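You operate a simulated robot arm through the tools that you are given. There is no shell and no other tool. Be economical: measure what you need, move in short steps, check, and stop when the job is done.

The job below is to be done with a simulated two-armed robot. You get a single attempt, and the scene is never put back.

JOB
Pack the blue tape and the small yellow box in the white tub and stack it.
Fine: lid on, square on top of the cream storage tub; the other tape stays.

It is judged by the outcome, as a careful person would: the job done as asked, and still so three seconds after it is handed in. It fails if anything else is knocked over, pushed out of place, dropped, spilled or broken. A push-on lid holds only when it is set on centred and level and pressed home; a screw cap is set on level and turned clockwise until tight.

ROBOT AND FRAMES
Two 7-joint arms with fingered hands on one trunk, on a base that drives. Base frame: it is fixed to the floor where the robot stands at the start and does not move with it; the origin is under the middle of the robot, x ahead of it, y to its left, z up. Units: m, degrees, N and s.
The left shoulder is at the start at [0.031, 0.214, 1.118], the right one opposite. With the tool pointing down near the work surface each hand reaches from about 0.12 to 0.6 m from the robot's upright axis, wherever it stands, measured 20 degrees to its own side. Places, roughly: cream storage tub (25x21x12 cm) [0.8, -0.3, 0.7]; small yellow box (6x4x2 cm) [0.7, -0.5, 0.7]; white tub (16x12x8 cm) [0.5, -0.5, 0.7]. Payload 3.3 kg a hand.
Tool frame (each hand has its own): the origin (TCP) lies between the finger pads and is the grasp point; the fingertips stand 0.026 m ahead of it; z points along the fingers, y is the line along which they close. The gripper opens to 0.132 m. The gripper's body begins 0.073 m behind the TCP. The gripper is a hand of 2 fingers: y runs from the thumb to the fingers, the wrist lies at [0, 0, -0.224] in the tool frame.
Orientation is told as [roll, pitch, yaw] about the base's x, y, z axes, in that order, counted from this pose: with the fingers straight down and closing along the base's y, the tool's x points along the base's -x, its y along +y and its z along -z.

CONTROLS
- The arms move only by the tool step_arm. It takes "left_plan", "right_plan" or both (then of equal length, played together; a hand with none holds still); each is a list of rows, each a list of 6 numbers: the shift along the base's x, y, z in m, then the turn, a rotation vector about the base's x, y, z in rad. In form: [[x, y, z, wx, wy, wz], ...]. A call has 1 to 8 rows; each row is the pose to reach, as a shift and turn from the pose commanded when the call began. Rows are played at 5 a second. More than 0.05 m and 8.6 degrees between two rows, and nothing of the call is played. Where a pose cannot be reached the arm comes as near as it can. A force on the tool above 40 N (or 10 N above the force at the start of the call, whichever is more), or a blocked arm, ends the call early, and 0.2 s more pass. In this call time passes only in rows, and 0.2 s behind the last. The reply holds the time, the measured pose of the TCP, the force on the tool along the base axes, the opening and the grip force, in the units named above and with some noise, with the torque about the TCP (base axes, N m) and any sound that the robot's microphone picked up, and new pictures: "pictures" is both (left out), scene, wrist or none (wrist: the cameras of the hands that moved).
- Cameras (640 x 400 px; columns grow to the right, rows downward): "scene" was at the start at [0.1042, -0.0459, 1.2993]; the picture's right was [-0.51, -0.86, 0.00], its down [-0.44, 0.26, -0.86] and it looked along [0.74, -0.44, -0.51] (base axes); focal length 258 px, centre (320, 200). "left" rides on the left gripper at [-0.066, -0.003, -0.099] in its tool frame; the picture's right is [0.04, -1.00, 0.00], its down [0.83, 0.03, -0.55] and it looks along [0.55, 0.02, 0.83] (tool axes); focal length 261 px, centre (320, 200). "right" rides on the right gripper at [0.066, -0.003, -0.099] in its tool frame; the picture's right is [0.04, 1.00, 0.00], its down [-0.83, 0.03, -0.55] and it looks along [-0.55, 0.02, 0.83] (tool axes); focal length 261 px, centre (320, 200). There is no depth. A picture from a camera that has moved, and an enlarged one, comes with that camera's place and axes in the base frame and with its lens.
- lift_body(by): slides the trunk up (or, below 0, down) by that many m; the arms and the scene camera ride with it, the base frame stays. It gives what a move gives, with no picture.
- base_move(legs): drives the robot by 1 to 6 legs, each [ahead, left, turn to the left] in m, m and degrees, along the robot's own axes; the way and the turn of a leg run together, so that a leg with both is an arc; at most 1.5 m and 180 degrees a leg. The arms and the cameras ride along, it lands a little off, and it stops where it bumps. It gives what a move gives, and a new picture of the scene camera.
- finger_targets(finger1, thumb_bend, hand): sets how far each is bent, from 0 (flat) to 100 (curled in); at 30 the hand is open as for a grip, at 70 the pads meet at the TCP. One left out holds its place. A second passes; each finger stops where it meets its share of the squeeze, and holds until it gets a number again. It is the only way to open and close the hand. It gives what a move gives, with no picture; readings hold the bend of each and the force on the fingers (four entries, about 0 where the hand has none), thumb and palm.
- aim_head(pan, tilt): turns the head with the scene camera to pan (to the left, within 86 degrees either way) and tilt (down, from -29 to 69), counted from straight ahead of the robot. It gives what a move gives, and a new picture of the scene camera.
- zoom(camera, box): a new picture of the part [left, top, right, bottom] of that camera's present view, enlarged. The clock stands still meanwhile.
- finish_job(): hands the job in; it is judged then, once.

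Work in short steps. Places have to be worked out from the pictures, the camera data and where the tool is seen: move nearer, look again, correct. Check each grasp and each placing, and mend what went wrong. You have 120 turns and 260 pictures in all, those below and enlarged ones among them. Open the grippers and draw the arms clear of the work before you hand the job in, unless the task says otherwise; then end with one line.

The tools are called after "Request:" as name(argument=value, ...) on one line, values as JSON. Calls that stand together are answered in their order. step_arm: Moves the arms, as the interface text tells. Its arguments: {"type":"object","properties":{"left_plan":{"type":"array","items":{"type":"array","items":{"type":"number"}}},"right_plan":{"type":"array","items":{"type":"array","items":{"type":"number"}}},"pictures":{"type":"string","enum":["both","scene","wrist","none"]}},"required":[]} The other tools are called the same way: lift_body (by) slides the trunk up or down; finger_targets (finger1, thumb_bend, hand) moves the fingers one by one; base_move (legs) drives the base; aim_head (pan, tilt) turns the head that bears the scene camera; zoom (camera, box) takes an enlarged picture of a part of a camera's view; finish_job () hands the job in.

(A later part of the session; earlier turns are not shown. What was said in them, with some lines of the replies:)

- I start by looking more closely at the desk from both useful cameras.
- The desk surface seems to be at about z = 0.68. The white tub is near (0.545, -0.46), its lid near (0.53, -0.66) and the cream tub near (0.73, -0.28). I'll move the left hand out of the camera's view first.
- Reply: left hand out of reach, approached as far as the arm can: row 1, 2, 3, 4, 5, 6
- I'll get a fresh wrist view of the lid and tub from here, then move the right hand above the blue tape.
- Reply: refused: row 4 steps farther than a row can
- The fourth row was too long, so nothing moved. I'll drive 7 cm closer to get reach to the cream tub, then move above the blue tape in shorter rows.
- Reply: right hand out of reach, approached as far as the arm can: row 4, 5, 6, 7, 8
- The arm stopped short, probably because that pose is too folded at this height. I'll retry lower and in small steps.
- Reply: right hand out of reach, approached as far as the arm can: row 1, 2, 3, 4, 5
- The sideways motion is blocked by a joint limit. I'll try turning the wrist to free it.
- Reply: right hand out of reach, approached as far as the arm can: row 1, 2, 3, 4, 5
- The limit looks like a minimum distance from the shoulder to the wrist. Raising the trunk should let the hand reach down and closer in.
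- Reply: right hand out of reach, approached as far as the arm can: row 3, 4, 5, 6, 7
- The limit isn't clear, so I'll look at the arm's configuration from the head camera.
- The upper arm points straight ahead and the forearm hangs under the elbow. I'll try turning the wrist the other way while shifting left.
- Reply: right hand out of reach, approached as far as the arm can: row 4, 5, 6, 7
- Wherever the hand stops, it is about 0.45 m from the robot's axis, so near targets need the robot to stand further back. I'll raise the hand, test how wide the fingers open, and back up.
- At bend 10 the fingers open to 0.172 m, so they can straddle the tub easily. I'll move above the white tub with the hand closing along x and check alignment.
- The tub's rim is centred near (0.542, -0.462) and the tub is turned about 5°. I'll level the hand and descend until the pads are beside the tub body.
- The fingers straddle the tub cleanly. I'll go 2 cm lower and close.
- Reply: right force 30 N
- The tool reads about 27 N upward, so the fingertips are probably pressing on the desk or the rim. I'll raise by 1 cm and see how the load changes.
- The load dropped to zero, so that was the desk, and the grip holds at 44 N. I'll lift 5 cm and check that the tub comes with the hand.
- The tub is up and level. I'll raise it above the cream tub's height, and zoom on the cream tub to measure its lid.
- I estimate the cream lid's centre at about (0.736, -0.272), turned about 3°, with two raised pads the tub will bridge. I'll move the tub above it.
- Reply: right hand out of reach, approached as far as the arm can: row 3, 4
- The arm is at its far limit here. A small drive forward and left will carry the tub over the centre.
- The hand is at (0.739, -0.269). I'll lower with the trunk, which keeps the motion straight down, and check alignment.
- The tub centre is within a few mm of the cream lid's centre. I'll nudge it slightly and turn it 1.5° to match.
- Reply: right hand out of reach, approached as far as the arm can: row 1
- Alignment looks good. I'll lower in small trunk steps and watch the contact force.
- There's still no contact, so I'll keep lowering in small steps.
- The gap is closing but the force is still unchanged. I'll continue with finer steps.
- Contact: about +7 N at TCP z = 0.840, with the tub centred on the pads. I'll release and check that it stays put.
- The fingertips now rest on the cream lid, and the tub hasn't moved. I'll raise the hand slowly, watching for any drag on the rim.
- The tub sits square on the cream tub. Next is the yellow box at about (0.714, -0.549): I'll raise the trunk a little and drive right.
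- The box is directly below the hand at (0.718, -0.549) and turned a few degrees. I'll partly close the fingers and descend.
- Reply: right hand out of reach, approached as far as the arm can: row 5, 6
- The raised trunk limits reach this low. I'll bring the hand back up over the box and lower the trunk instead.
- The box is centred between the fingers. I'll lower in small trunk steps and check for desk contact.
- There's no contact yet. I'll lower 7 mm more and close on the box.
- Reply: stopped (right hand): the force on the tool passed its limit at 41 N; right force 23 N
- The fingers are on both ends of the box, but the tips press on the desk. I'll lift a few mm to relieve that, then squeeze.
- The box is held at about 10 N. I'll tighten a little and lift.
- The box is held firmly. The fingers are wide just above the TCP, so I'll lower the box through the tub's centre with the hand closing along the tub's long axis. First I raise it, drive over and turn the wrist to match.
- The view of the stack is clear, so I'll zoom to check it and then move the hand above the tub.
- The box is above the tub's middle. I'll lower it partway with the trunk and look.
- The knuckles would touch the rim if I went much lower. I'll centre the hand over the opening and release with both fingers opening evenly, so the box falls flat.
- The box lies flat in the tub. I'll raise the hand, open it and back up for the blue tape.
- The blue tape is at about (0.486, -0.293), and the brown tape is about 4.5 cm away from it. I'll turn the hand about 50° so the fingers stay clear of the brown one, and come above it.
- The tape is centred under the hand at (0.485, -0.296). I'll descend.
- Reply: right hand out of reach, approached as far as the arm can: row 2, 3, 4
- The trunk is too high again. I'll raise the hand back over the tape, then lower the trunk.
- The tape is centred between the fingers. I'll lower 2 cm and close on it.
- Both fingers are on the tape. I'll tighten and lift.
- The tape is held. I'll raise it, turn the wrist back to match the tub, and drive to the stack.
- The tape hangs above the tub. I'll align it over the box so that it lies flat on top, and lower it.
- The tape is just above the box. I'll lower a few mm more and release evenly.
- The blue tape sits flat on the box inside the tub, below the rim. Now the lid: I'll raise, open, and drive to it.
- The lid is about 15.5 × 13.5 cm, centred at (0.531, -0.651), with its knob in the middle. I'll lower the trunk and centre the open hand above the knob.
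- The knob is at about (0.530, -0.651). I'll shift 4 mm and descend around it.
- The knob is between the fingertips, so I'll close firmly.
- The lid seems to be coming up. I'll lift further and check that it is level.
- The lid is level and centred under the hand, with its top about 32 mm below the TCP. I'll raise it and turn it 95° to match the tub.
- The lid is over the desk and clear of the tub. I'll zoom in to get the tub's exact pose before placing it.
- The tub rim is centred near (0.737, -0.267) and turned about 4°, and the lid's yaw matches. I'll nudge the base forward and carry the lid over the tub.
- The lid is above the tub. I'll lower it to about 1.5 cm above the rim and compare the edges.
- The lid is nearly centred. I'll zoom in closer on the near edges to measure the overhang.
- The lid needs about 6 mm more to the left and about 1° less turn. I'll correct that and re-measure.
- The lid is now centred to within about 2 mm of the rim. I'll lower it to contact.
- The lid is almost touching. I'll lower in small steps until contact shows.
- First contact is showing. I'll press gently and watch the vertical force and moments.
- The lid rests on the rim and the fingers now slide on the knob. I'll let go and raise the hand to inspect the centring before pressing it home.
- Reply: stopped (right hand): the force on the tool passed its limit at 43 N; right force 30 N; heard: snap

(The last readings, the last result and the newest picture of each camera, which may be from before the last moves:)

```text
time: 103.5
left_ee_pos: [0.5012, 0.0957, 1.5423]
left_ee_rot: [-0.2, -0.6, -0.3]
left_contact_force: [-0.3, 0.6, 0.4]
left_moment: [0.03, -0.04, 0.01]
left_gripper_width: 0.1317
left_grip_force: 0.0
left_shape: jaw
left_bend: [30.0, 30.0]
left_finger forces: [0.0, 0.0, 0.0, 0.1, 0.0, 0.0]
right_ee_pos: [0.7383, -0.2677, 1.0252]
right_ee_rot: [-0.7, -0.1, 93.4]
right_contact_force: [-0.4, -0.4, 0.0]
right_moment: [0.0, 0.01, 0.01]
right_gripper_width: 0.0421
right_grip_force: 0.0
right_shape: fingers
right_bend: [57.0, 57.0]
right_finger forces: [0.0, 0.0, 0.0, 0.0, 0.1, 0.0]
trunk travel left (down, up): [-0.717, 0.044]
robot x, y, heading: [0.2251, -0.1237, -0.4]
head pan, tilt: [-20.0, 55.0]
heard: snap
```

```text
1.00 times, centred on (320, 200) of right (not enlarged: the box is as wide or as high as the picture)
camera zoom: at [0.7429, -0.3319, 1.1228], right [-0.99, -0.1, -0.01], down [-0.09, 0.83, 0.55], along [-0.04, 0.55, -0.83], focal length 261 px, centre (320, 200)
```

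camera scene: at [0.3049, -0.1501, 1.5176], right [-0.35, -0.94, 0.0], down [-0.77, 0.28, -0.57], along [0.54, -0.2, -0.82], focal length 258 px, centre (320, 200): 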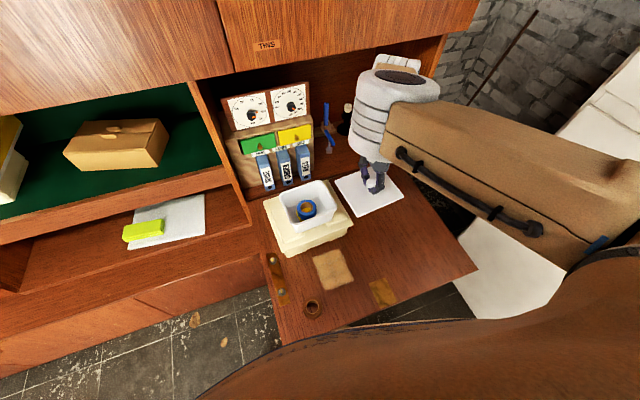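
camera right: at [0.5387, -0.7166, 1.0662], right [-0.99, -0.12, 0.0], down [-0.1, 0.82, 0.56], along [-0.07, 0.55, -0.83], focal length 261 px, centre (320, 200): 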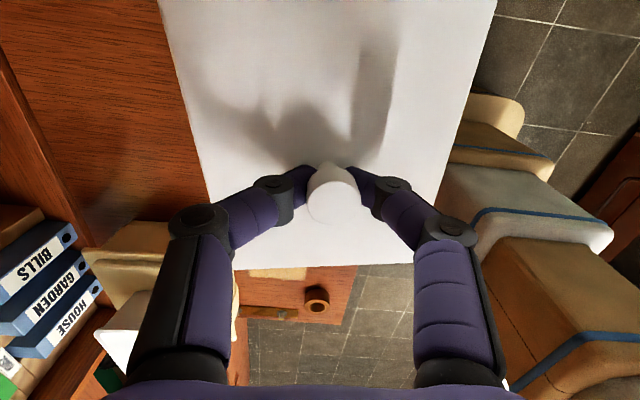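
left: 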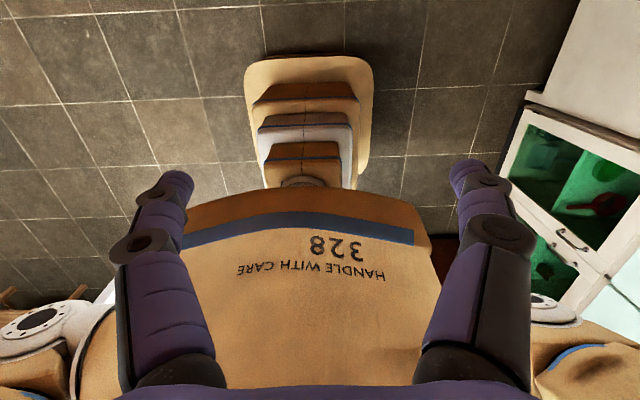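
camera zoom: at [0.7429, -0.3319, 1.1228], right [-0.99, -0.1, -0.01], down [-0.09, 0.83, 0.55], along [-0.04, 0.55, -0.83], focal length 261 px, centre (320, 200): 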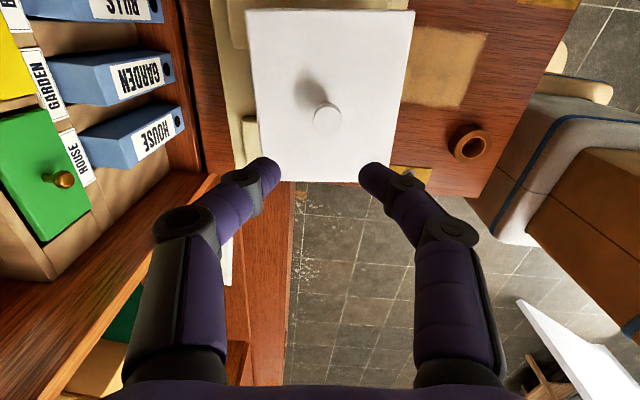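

I heard a snap, so the lid has probably clicked down under the ~40 N push. To make sure it is home and level, I'll close the fingers and press straight down on the knob.

Request:
finger_targets(hand="right", finger1=73, thumb_bend=73)

Request:
step_arm(right_plan=[[-0.003, 0.0, 0, 0, 0.012, 0]], pictures="none")

Request:
lift_body(by=-0.08)

Request:
zoom(camera="right", box=[0, 0, 640, 400])

Request:
zoom(camera="scene", box=[255, 140, 355, 230])

```text
time: 104.5
left_ee_pos: [0.5009, 0.0955, 1.5443]
left_ee_rot: [-0.2, -0.6, -0.4]
left_contact_force: [1.1, 0.5, -0.3]
left_moment: [0.04, -0.01, -0.01]
left_gripper_width: 0.1319
left_grip_force: 0.2
left_shape: jaw
left_bend: [30.0, 30.0]
left_finger forces: [0.0, 0.1, 0.1, 0.0, 0.0, 0.0]
right_ee_pos: [0.7381, -0.2677, 1.0254]
right_ee_rot: [-0.8, -0.2, 93.4]
right_contact_force: [0.6, -0.1, -0.5]
right_moment: [-0.03, -0.01, -0.03]
right_gripper_width: 0.0
right_grip_force: 0.0
right_shape: fingers
right_bend: [72.0, 72.0]
right_finger forces: [0.0, 0.0, 0.0, 0.0, 0.1, 0.0]
trunk travel left (down, up): [-0.717, 0.044]
robot x, y, heading: [0.2231, -0.1254, -0.3]
head pan, tilt: [-20.0, 55.0]
```

```text
time: 104.9
left_ee_pos: [0.5009, 0.096, 1.5443]
left_ee_rot: [-0.2, -0.6, -0.4]
left_contact_force: [0.1, 0.0, 0.5]
left_moment: [0.0, 0.02, -0.02]
left_gripper_width: 0.132
left_grip_force: 0.1
left_shape: jaw
left_bend: [30.0, 30.0]
left_finger forces: [0.0, 0.0, 0.0, 0.1, 0.1, 0.1]
right_ee_pos: [0.7348, -0.2667, 1.0261]
right_ee_rot: [-0.1, -0.2, 93.3]
right_contact_force: [0.0, 0.4, 0.7]
right_moment: [-0.01, 0.01, 0.0]
right_gripper_width: 0.0
right_grip_force: 0.1
right_shape: fingers
right_bend: [72.0, 72.0]
right_finger forces: [0.0, 0.0, 0.0, 0.1, 0.1, 0.0]
trunk travel left (down, up): [-0.717, 0.044]
robot x, y, heading: [0.2284, -0.1277, -0.2]
head pan, tilt: [-20.0, 55.0]
```

```text
time: 106.1
left_ee_pos: [0.5013, 0.0957, 1.4638]
left_ee_rot: [-0.3, -0.7, -0.3]
left_contact_force: [0.2, 0.3, -0.6]
left_moment: [-0.02, 0.02, -0.01]
left_gripper_width: 0.1319
left_grip_force: 0.1
left_shape: jaw
left_bend: [30.0, 30.0]
left_finger forces: [0.0, 0.0, 0.0, 0.0, 0.0, 0.0]
right_ee_pos: [0.7354, -0.2675, 0.9465]
right_ee_rot: [-0.1, -0.1, 93.4]
right_contact_force: [-0.2, 0.3, 0.8]
right_moment: [-0.01, 0.03, 0.0]
right_gripper_width: 0.0001
right_grip_force: 0.0
right_shape: fingers
right_bend: [72.0, 72.0]
right_finger forces: [0.1, 0.1, 0.1, 0.0, 0.0, 0.0]
trunk travel left (down, up): [-0.637, 0.124]
robot x, y, heading: [0.2275, -0.1239, -0.1]
head pan, tilt: [-20.0, 55.0]
```

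```text
1.00 times, centred on (320, 200) of right (not enlarged: the box is as wide or as high as the picture)
camera zoom: at [0.741, -0.3319, 1.0432], right [-0.99, -0.1, 0.0], down [-0.08, 0.83, 0.56], along [-0.05, 0.55, -0.83], focal length 261 px, centre (320, 200)
```

zoom: 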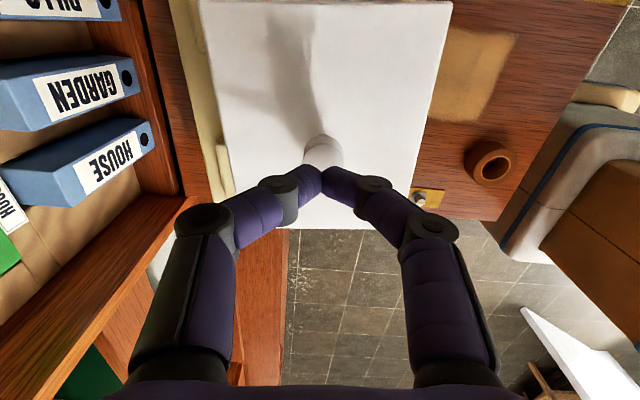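

```text
4.44 times, centred on (305, 185) of scene
camera zoom: at [0.306, -0.1502, 1.5016], right [-0.35, -0.94, 0.0], down [-0.77, 0.28, -0.57], along [0.54, -0.2, -0.82], focal length 1145 px, centre (387, 267)
```

zoom: 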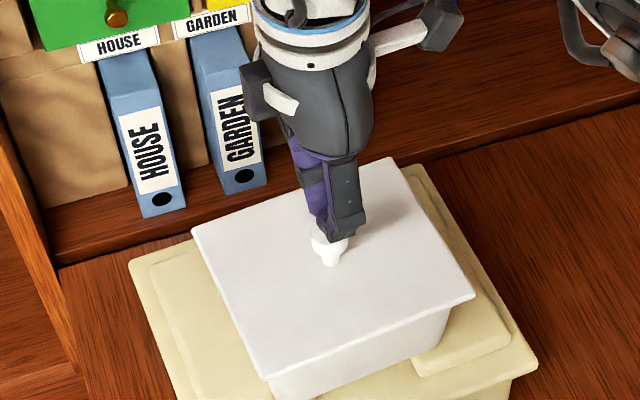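

The fingertips are just above the knob. I'll press straight down in small rows.

Request:
step_arm(right_plan=[[-0.001, -0.003, -0.004, 0, 0, 0], [-0.001, -0.003, -0.008, 0, 0, 0], [-0.001, -0.003, -0.012, 0, 0, 0], [-0.001, -0.003, -0.016, 0, 0, 0], [-0.001, -0.003, -0.02, 0, 0, 0], [-0.001, -0.003, -0.023, 0, 0, 0]], pictures="none")

Request:
zoom(camera="scene", box=[255, 140, 355, 230])

```text
time: 107.2
left_ee_pos: [0.4999, 0.0961, 1.4635]
left_ee_rot: [-0.2, -0.6, -0.2]
left_contact_force: [0.1, -0.6, -0.2]
left_moment: [0.01, 0.0, 0.0]
left_gripper_width: 0.1318
left_grip_force: 0.0
left_shape: jaw
left_bend: [30.0, 30.0]
left_finger forces: [0.1, 0.0, 0.0, 0.0, 0.0, 0.1]
right_ee_pos: [0.7363, -0.2693, 0.9358]
right_ee_rot: [-0.9, -0.1, 93.6]
right_contact_force: [-4.4, -0.5, 21.7]
right_moment: [-0.03, 0.15, 0.01]
right_gripper_width: 0.0
right_grip_force: 14.0
right_shape: fingers
right_bend: [73.0, 73.0]
right_finger forces: [15.5, 0.0, 0.1, 0.0, 12.4, 0.1]
right hand out of reach, approached as far as the arm can: row 5
trunk travel left (down, up): [-0.637, 0.124]
robot x, y, heading: [0.2266, -0.1284, -0.3]
head pan, tilt: [-20.0, 55.0]
stopped in row 5 (right hand): the force on the tool passed its limit at 42 N (the readings are from after the stop); the commanded pose is now the measured one
```

```text
4.44 times, centred on (305, 185) of scene
camera zoom: at [0.3045, -0.1498, 1.5016], right [-0.35, -0.94, 0.0], down [-0.77, 0.28, -0.57], along [0.54, -0.2, -0.82], focal length 1145 px, centre (387, 267)
```

zoom: 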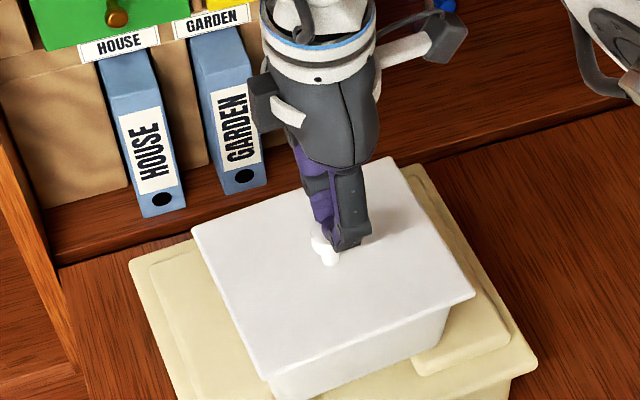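

At 42 N on the knob the lid didn't move and there was no new snap, so it appears to be fully home. I'll back the hand off and inspect.

Request:
lift_body(by=0.1)

Request:
base_move(legs=[[-0.15, 0, 0]])

Request:
zoom(camera="scene", box=[230, 130, 370, 230])

Request:
zoom(camera="right", box=[0, 0, 640, 400])

```text
time: 108.6
left_ee_pos: [0.5023, 0.0948, 1.5633]
left_ee_rot: [-0.1, -0.5, -0.4]
left_contact_force: [-0.1, -0.4, -0.2]
left_moment: [0.0, 0.01, 0.02]
left_gripper_width: 0.1318
left_grip_force: 0.1
left_shape: jaw
left_bend: [30.0, 30.0]
left_finger forces: [0.0, 0.1, 0.1, 0.1, 0.1, 0.1]
right_ee_pos: [0.7356, -0.27, 1.0337]
right_ee_rot: [-0.6, -0.3, 93.4]
right_contact_force: [-0.3, -0.7, 0.2]
right_moment: [-0.01, 0.02, -0.02]
right_gripper_width: 0.0
right_grip_force: 0.0
right_shape: fingers
right_bend: [72.0, 72.0]
right_finger forces: [0.1, 0.0, 0.1, 0.0, 0.0, 0.1]
trunk travel left (down, up): [-0.737, 0.024]
robot x, y, heading: [0.2257, -0.1272, -0.3]
head pan, tilt: [-20.0, 55.0]
```

```text
time: 109.9
left_ee_pos: [0.3543, 0.0962, 1.5632]
left_ee_rot: [-0.2, -0.6, -0.5]
left_contact_force: [-0.2, 0.2, 0.5]
left_moment: [0.02, -0.06, 0.01]
left_gripper_width: 0.1317
left_grip_force: 0.1
left_shape: jaw
left_bend: [30.0, 30.0]
left_finger forces: [0.1, 0.0, 0.0, 0.0, 0.0, 0.0]
right_ee_pos: [0.5878, -0.2708, 1.0337]
right_ee_rot: [-0.8, -0.2, 93.2]
right_contact_force: [-0.3, 0.1, 1.1]
right_moment: [-0.02, 0.0, -0.01]
right_gripper_width: 0.0
right_grip_force: 0.0
right_shape: fingers
right_bend: [72.0, 72.0]
right_finger forces: [0.0, 0.0, 0.1, 0.0, 0.1, 0.0]
trunk travel left (down, up): [-0.737, 0.024]
robot x, y, heading: [0.0801, -0.1256, -0.8]
head pan, tilt: [-20.0, 55.0]
camera scene: at [0.1582, -0.1495, 1.6015], right [-0.35, -0.94, 0.0], down [-0.77, 0.29, -0.57], along [0.54, -0.2, -0.82], focal length 258 px, centre (320, 200)
```

scene: 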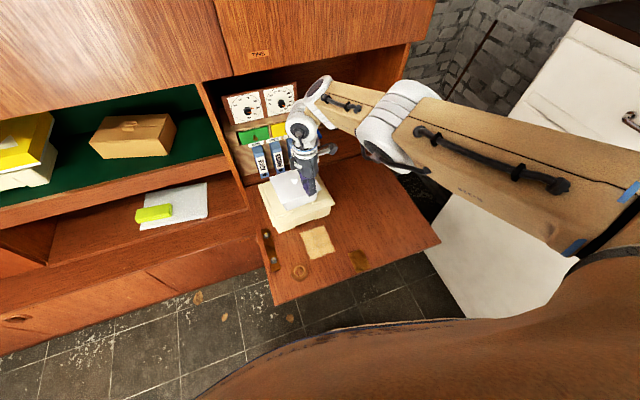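

```text
4.00 times, centred on (300, 180) of scene
camera zoom: at [0.1582, -0.1495, 1.6015], right [-0.35, -0.94, 0.0], down [-0.77, 0.29, -0.57], along [0.54, -0.2, -0.82], focal length 1031 px, centre (400, 280)
```

zoom: 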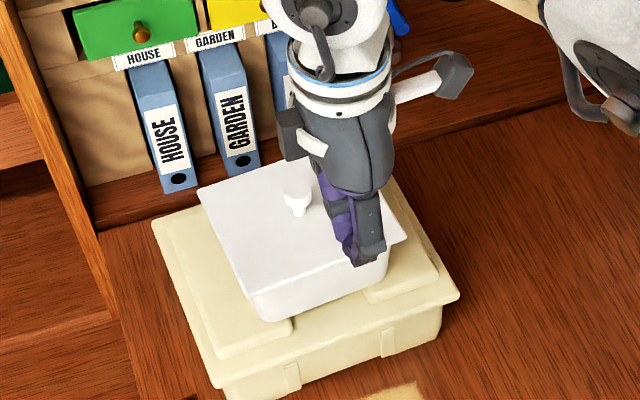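

```text
1.00 times, centred on (320, 200) of right (not enlarged: the box is as wide or as high as the picture)
camera zoom: at [0.5928, -0.3363, 1.1308], right [-1.0, -0.1, -0.01], down [-0.09, 0.83, 0.56], along [-0.04, 0.55, -0.83], focal length 261 px, centre (320, 200)
```

zoom: 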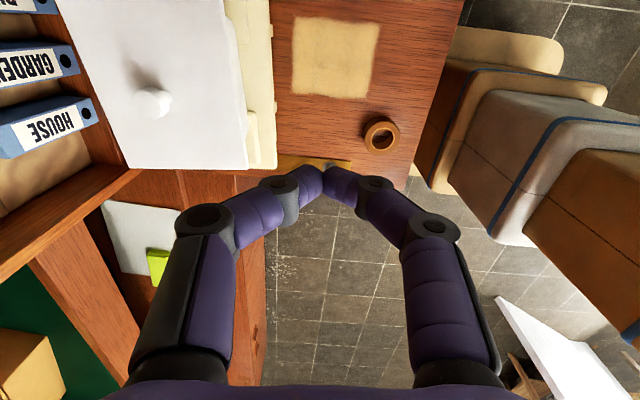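

I'll back the robot off and lower the camera for a flatter look at the lid seam.

Request:
base_move(legs=[[-0.12, -0.12, 0]])

Request:
lift_body(by=-0.2)

Request:
aim_head(pan=-3, tilt=32)

Request:
zoom(camera="scene", box=[240, 180, 400, 290])

```text
time: 111.4
left_ee_pos: [0.2335, -0.022, 1.5636]
left_ee_rot: [-0.3, -0.6, -0.4]
left_contact_force: [-0.9, -0.3, -0.4]
left_moment: [0.02, -0.05, 0.01]
left_gripper_width: 0.1319
left_grip_force: 0.1
left_shape: jaw
left_bend: [30.0, 30.0]
left_finger forces: [0.0, 0.0, 0.0, 0.1, 0.0, 0.0]
right_ee_pos: [0.4677, -0.391, 1.0339]
right_ee_rot: [-0.7, -0.2, 93.3]
right_contact_force: [-0.6, 0.7, -0.6]
right_moment: [0.01, 0.02, 0.02]
right_gripper_width: 0.0
right_grip_force: 0.0
right_shape: fingers
right_bend: [72.0, 72.0]
right_finger forces: [0.1, 0.0, 0.1, 0.0, 0.0, 0.1]
trunk travel left (down, up): [-0.737, 0.024]
robot x, y, heading: [-0.0405, -0.2431, -0.3]
head pan, tilt: [-20.0, 55.0]
camera scene: at [0.0373, -0.2687, 1.6015], right [-0.35, -0.94, 0.0], down [-0.77, 0.29, -0.57], along [0.54, -0.2, -0.82], focal length 258 px, centre (320, 200)
```

scene: 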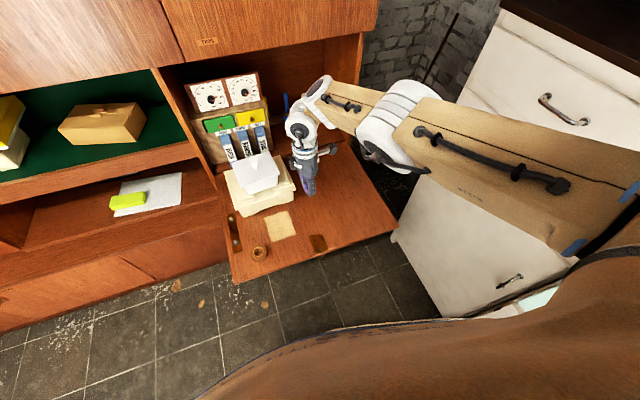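

```text
time: 113.6
left_ee_pos: [0.2338, -0.0229, 1.3635]
left_ee_rot: [-0.2, -0.6, -0.4]
left_contact_force: [0.7, -0.9, 0.8]
left_moment: [0.01, -0.01, -0.02]
left_gripper_width: 0.132
left_grip_force: 0.1
left_shape: jaw
left_bend: [30.0, 30.0]
left_finger forces: [0.0, 0.0, 0.0, 0.1, 0.0, 0.0]
right_ee_pos: [0.4677, -0.3898, 0.834]
right_ee_rot: [-0.8, -0.2, 93.2]
right_contact_force: [1.2, 0.6, -0.2]
right_moment: [0.01, 0.01, -0.03]
right_gripper_width: 0.0
right_grip_force: 0.1
right_shape: fingers
right_bend: [72.0, 72.0]
right_finger forces: [0.1, 0.0, 0.0, 0.0, 0.0, 0.0]
trunk travel left (down, up): [-0.537, 0.224]
robot x, y, heading: [-0.0364, -0.2411, -0.5]
head pan, tilt: [-20.0, 55.0]
```

```text
time: 114.4
left_ee_pos: [0.2337, -0.0233, 1.3611]
left_ee_rot: [-0.2, -0.6, -0.4]
left_contact_force: [-0.2, 1.0, -0.7]
left_moment: [-0.01, 0.04, 0.04]
left_gripper_width: 0.1321
left_grip_force: 0.2
left_shape: jaw
left_bend: [30.0, 30.0]
left_finger forces: [0.0, 0.0, 0.1, 0.0, 0.0, 0.0]
right_ee_pos: [0.4678, -0.3893, 0.8321]
right_ee_rot: [-0.7, -0.2, 93.2]
right_contact_force: [-0.3, 0.1, 0.2]
right_moment: [0.03, 0.01, 0.01]
right_gripper_width: 0.0
right_grip_force: 0.0
right_shape: fingers
right_bend: [72.0, 72.0]
right_finger forces: [0.0, 0.0, 0.0, 0.1, 0.0, 0.0]
trunk travel left (down, up): [-0.537, 0.224]
robot x, y, heading: [-0.0444, -0.2414, -0.4]
head pan, tilt: [-3.0, 32.0]
camera scene: at [0.0634, -0.2484, 1.4342], right [-0.06, -1.0, 0.0], down [-0.53, 0.03, -0.85], along [0.85, -0.05, -0.53], focal length 258 px, centre (320, 200)
```

scene: 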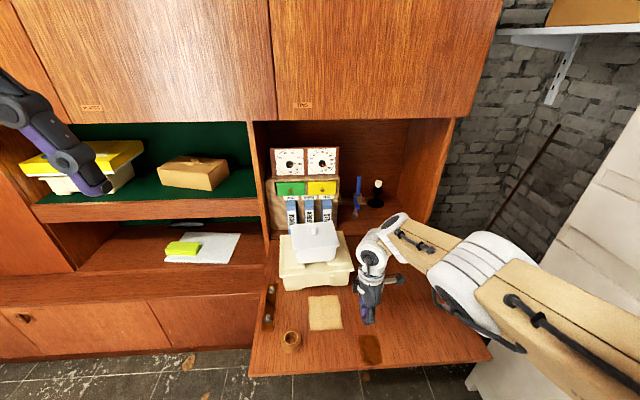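

```text
3.64 times, centred on (320, 235) of scene
camera zoom: at [0.0634, -0.2484, 1.4342], right [-0.06, -1.0, 0.0], down [-0.53, 0.03, -0.85], along [0.85, -0.05, -0.53], focal length 937 px, centre (320, 73)
```

zoom: 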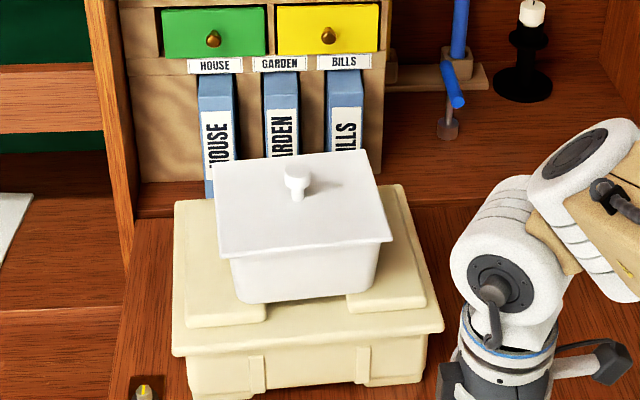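

The stack looks good from here. I'll take one close zoom of the lid seam.

Request:
zoom(camera="scene", box=[285, 215, 350, 265])

Request:
zoom(camera="scene", box=[255, 210, 375, 310])

```text
8.00 times, centred on (318, 240) of scene
camera zoom: at [0.0634, -0.2484, 1.4342], right [-0.06, -1.0, 0.0], down [-0.53, 0.03, -0.85], along [0.85, -0.05, -0.53], focal length 2061 px, centre (340, -120)
```

zoom: 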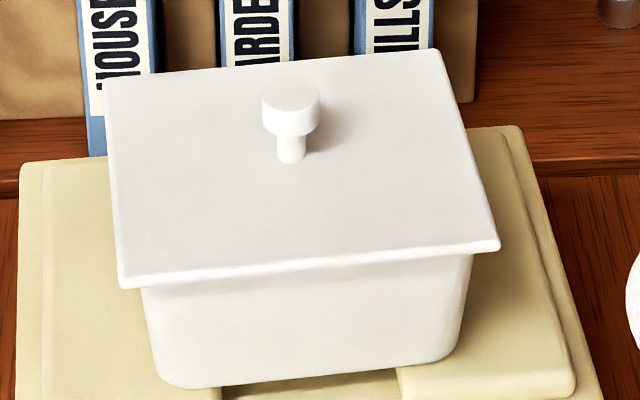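

```text
4.00 times, centred on (315, 260) of scene
camera zoom: at [0.0634, -0.2484, 1.4342], right [-0.06, -1.0, 0.0], down [-0.53, 0.03, -0.85], along [0.85, -0.05, -0.53], focal length 1031 px, centre (340, -40)
```

zoom: 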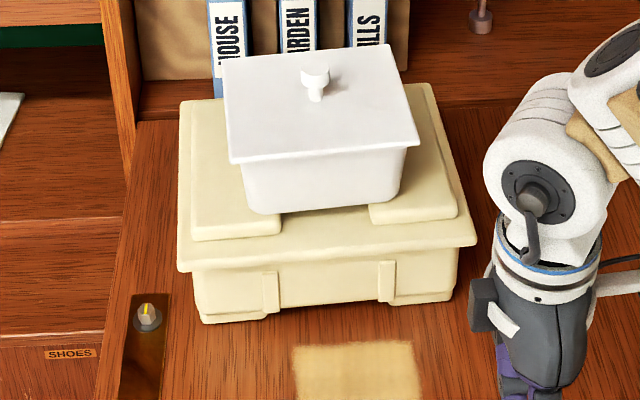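

The lid sits flush and covers the rim all round. The tub bridges both pads squarely, and the brown tape is in its place. I'll open the hand and back away.

Request:
lift_body(by=0.1)

Request:
finger_targets(hand="right", finger1=30, thumb_bend=30)

Request:
base_move(legs=[[-0.12, 0, 0]])

```text
time: 115.8
left_ee_pos: [0.2343, -0.0223, 1.4621]
left_ee_rot: [-0.2, -0.6, -0.4]
left_contact_force: [0.1, 0.3, -0.5]
left_moment: [0.01, -0.01, 0.01]
left_gripper_width: 0.132
left_grip_force: 0.0
left_shape: jaw
left_bend: [30.0, 30.0]
left_finger forces: [0.1, 0.0, 0.0, 0.1, 0.0, 0.0]
right_ee_pos: [0.4665, -0.39, 0.9321]
right_ee_rot: [-0.7, -0.2, 93.3]
right_contact_force: [-0.3, -0.1, -0.7]
right_moment: [-0.02, -0.01, -0.02]
right_gripper_width: 0.0003
right_grip_force: 0.1
right_shape: fingers
right_bend: [72.0, 72.0]
right_finger forces: [0.1, 0.0, 0.0, 0.0, 0.0, 0.0]
trunk travel left (down, up): [-0.637, 0.124]
robot x, y, heading: [-0.0397, -0.242, -0.8]
head pan, tilt: [-3.0, 32.0]
```

```text
time: 116.8
left_ee_pos: [0.2357, -0.0229, 1.4631]
left_ee_rot: [-0.2, -0.6, -0.5]
left_contact_force: [-0.2, -0.7, -0.3]
left_moment: [0.02, 0.03, 0.01]
left_gripper_width: 0.1321
left_grip_force: 0.0
left_shape: jaw
left_bend: [30.0, 30.0]
left_finger forces: [0.0, 0.0, 0.0, 0.1, 0.0, 0.1]
right_ee_pos: [0.468, -0.3893, 0.9328]
right_ee_rot: [-0.7, -0.2, 93.3]
right_contact_force: [-0.2, -1.1, 1.1]
right_moment: [-0.02, 0.01, -0.04]
right_gripper_width: 0.1332
right_grip_force: 0.0
right_shape: fingers
right_bend: [30.0, 30.0]
right_finger forces: [0.1, 0.0, 0.0, 0.0, 0.0, 0.1]
trunk travel left (down, up): [-0.637, 0.124]
robot x, y, heading: [-0.0429, -0.2447, -0.5]
head pan, tilt: [-3.0, 32.0]
```

```text
time: 118.0
left_ee_pos: [0.1145, -0.0214, 1.4635]
left_ee_rot: [-0.2, -0.7, -0.4]
left_contact_force: [-0.7, 0.0, 0.2]
left_moment: [-0.02, -0.01, 0.0]
left_gripper_width: 0.1321
left_grip_force: 0.0
left_shape: jaw
left_bend: [30.0, 30.0]
left_finger forces: [0.0, 0.1, 0.1, 0.0, 0.0, 0.1]
right_ee_pos: [0.3484, -0.3877, 0.9328]
right_ee_rot: [-0.7, -0.1, 93.4]
right_contact_force: [-0.1, 0.0, 0.3]
right_moment: [0.0, -0.02, 0.01]
right_gripper_width: 0.1328
right_grip_force: 0.1
right_shape: fingers
right_bend: [30.0, 30.0]
right_finger forces: [0.1, 0.0, 0.0, 0.1, 0.0, 0.0]
trunk travel left (down, up): [-0.637, 0.124]
robot x, y, heading: [-0.1596, -0.2442, -0.4]
head pan, tilt: [-3.0, 32.0]
camera scene: at [-0.0604, -0.2474, 1.5344], right [-0.06, -1.0, 0.0], down [-0.53, 0.03, -0.85], along [0.85, -0.05, -0.53], focal length 258 px, centre (320, 200)
```

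scene: 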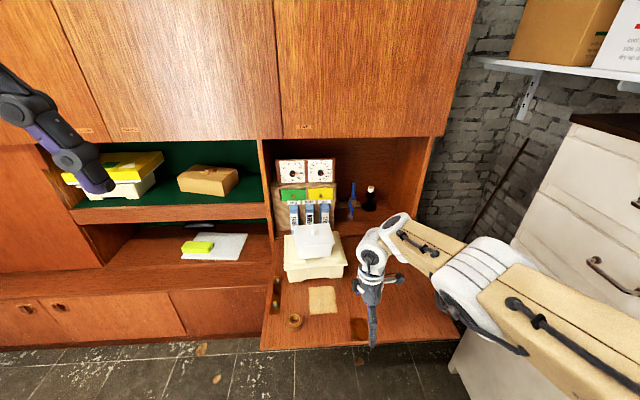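

The stack stands undisturbed, the grippers are open and the arms are clear, so I'm handing the job in.

Request:
finish_job()

```text
The job is handed in.
```

The blue tape and the yellow box are packed in the white tub with its lid pressed on, and the tub stands square on the cream storage tub; the brown tape was left where it was.
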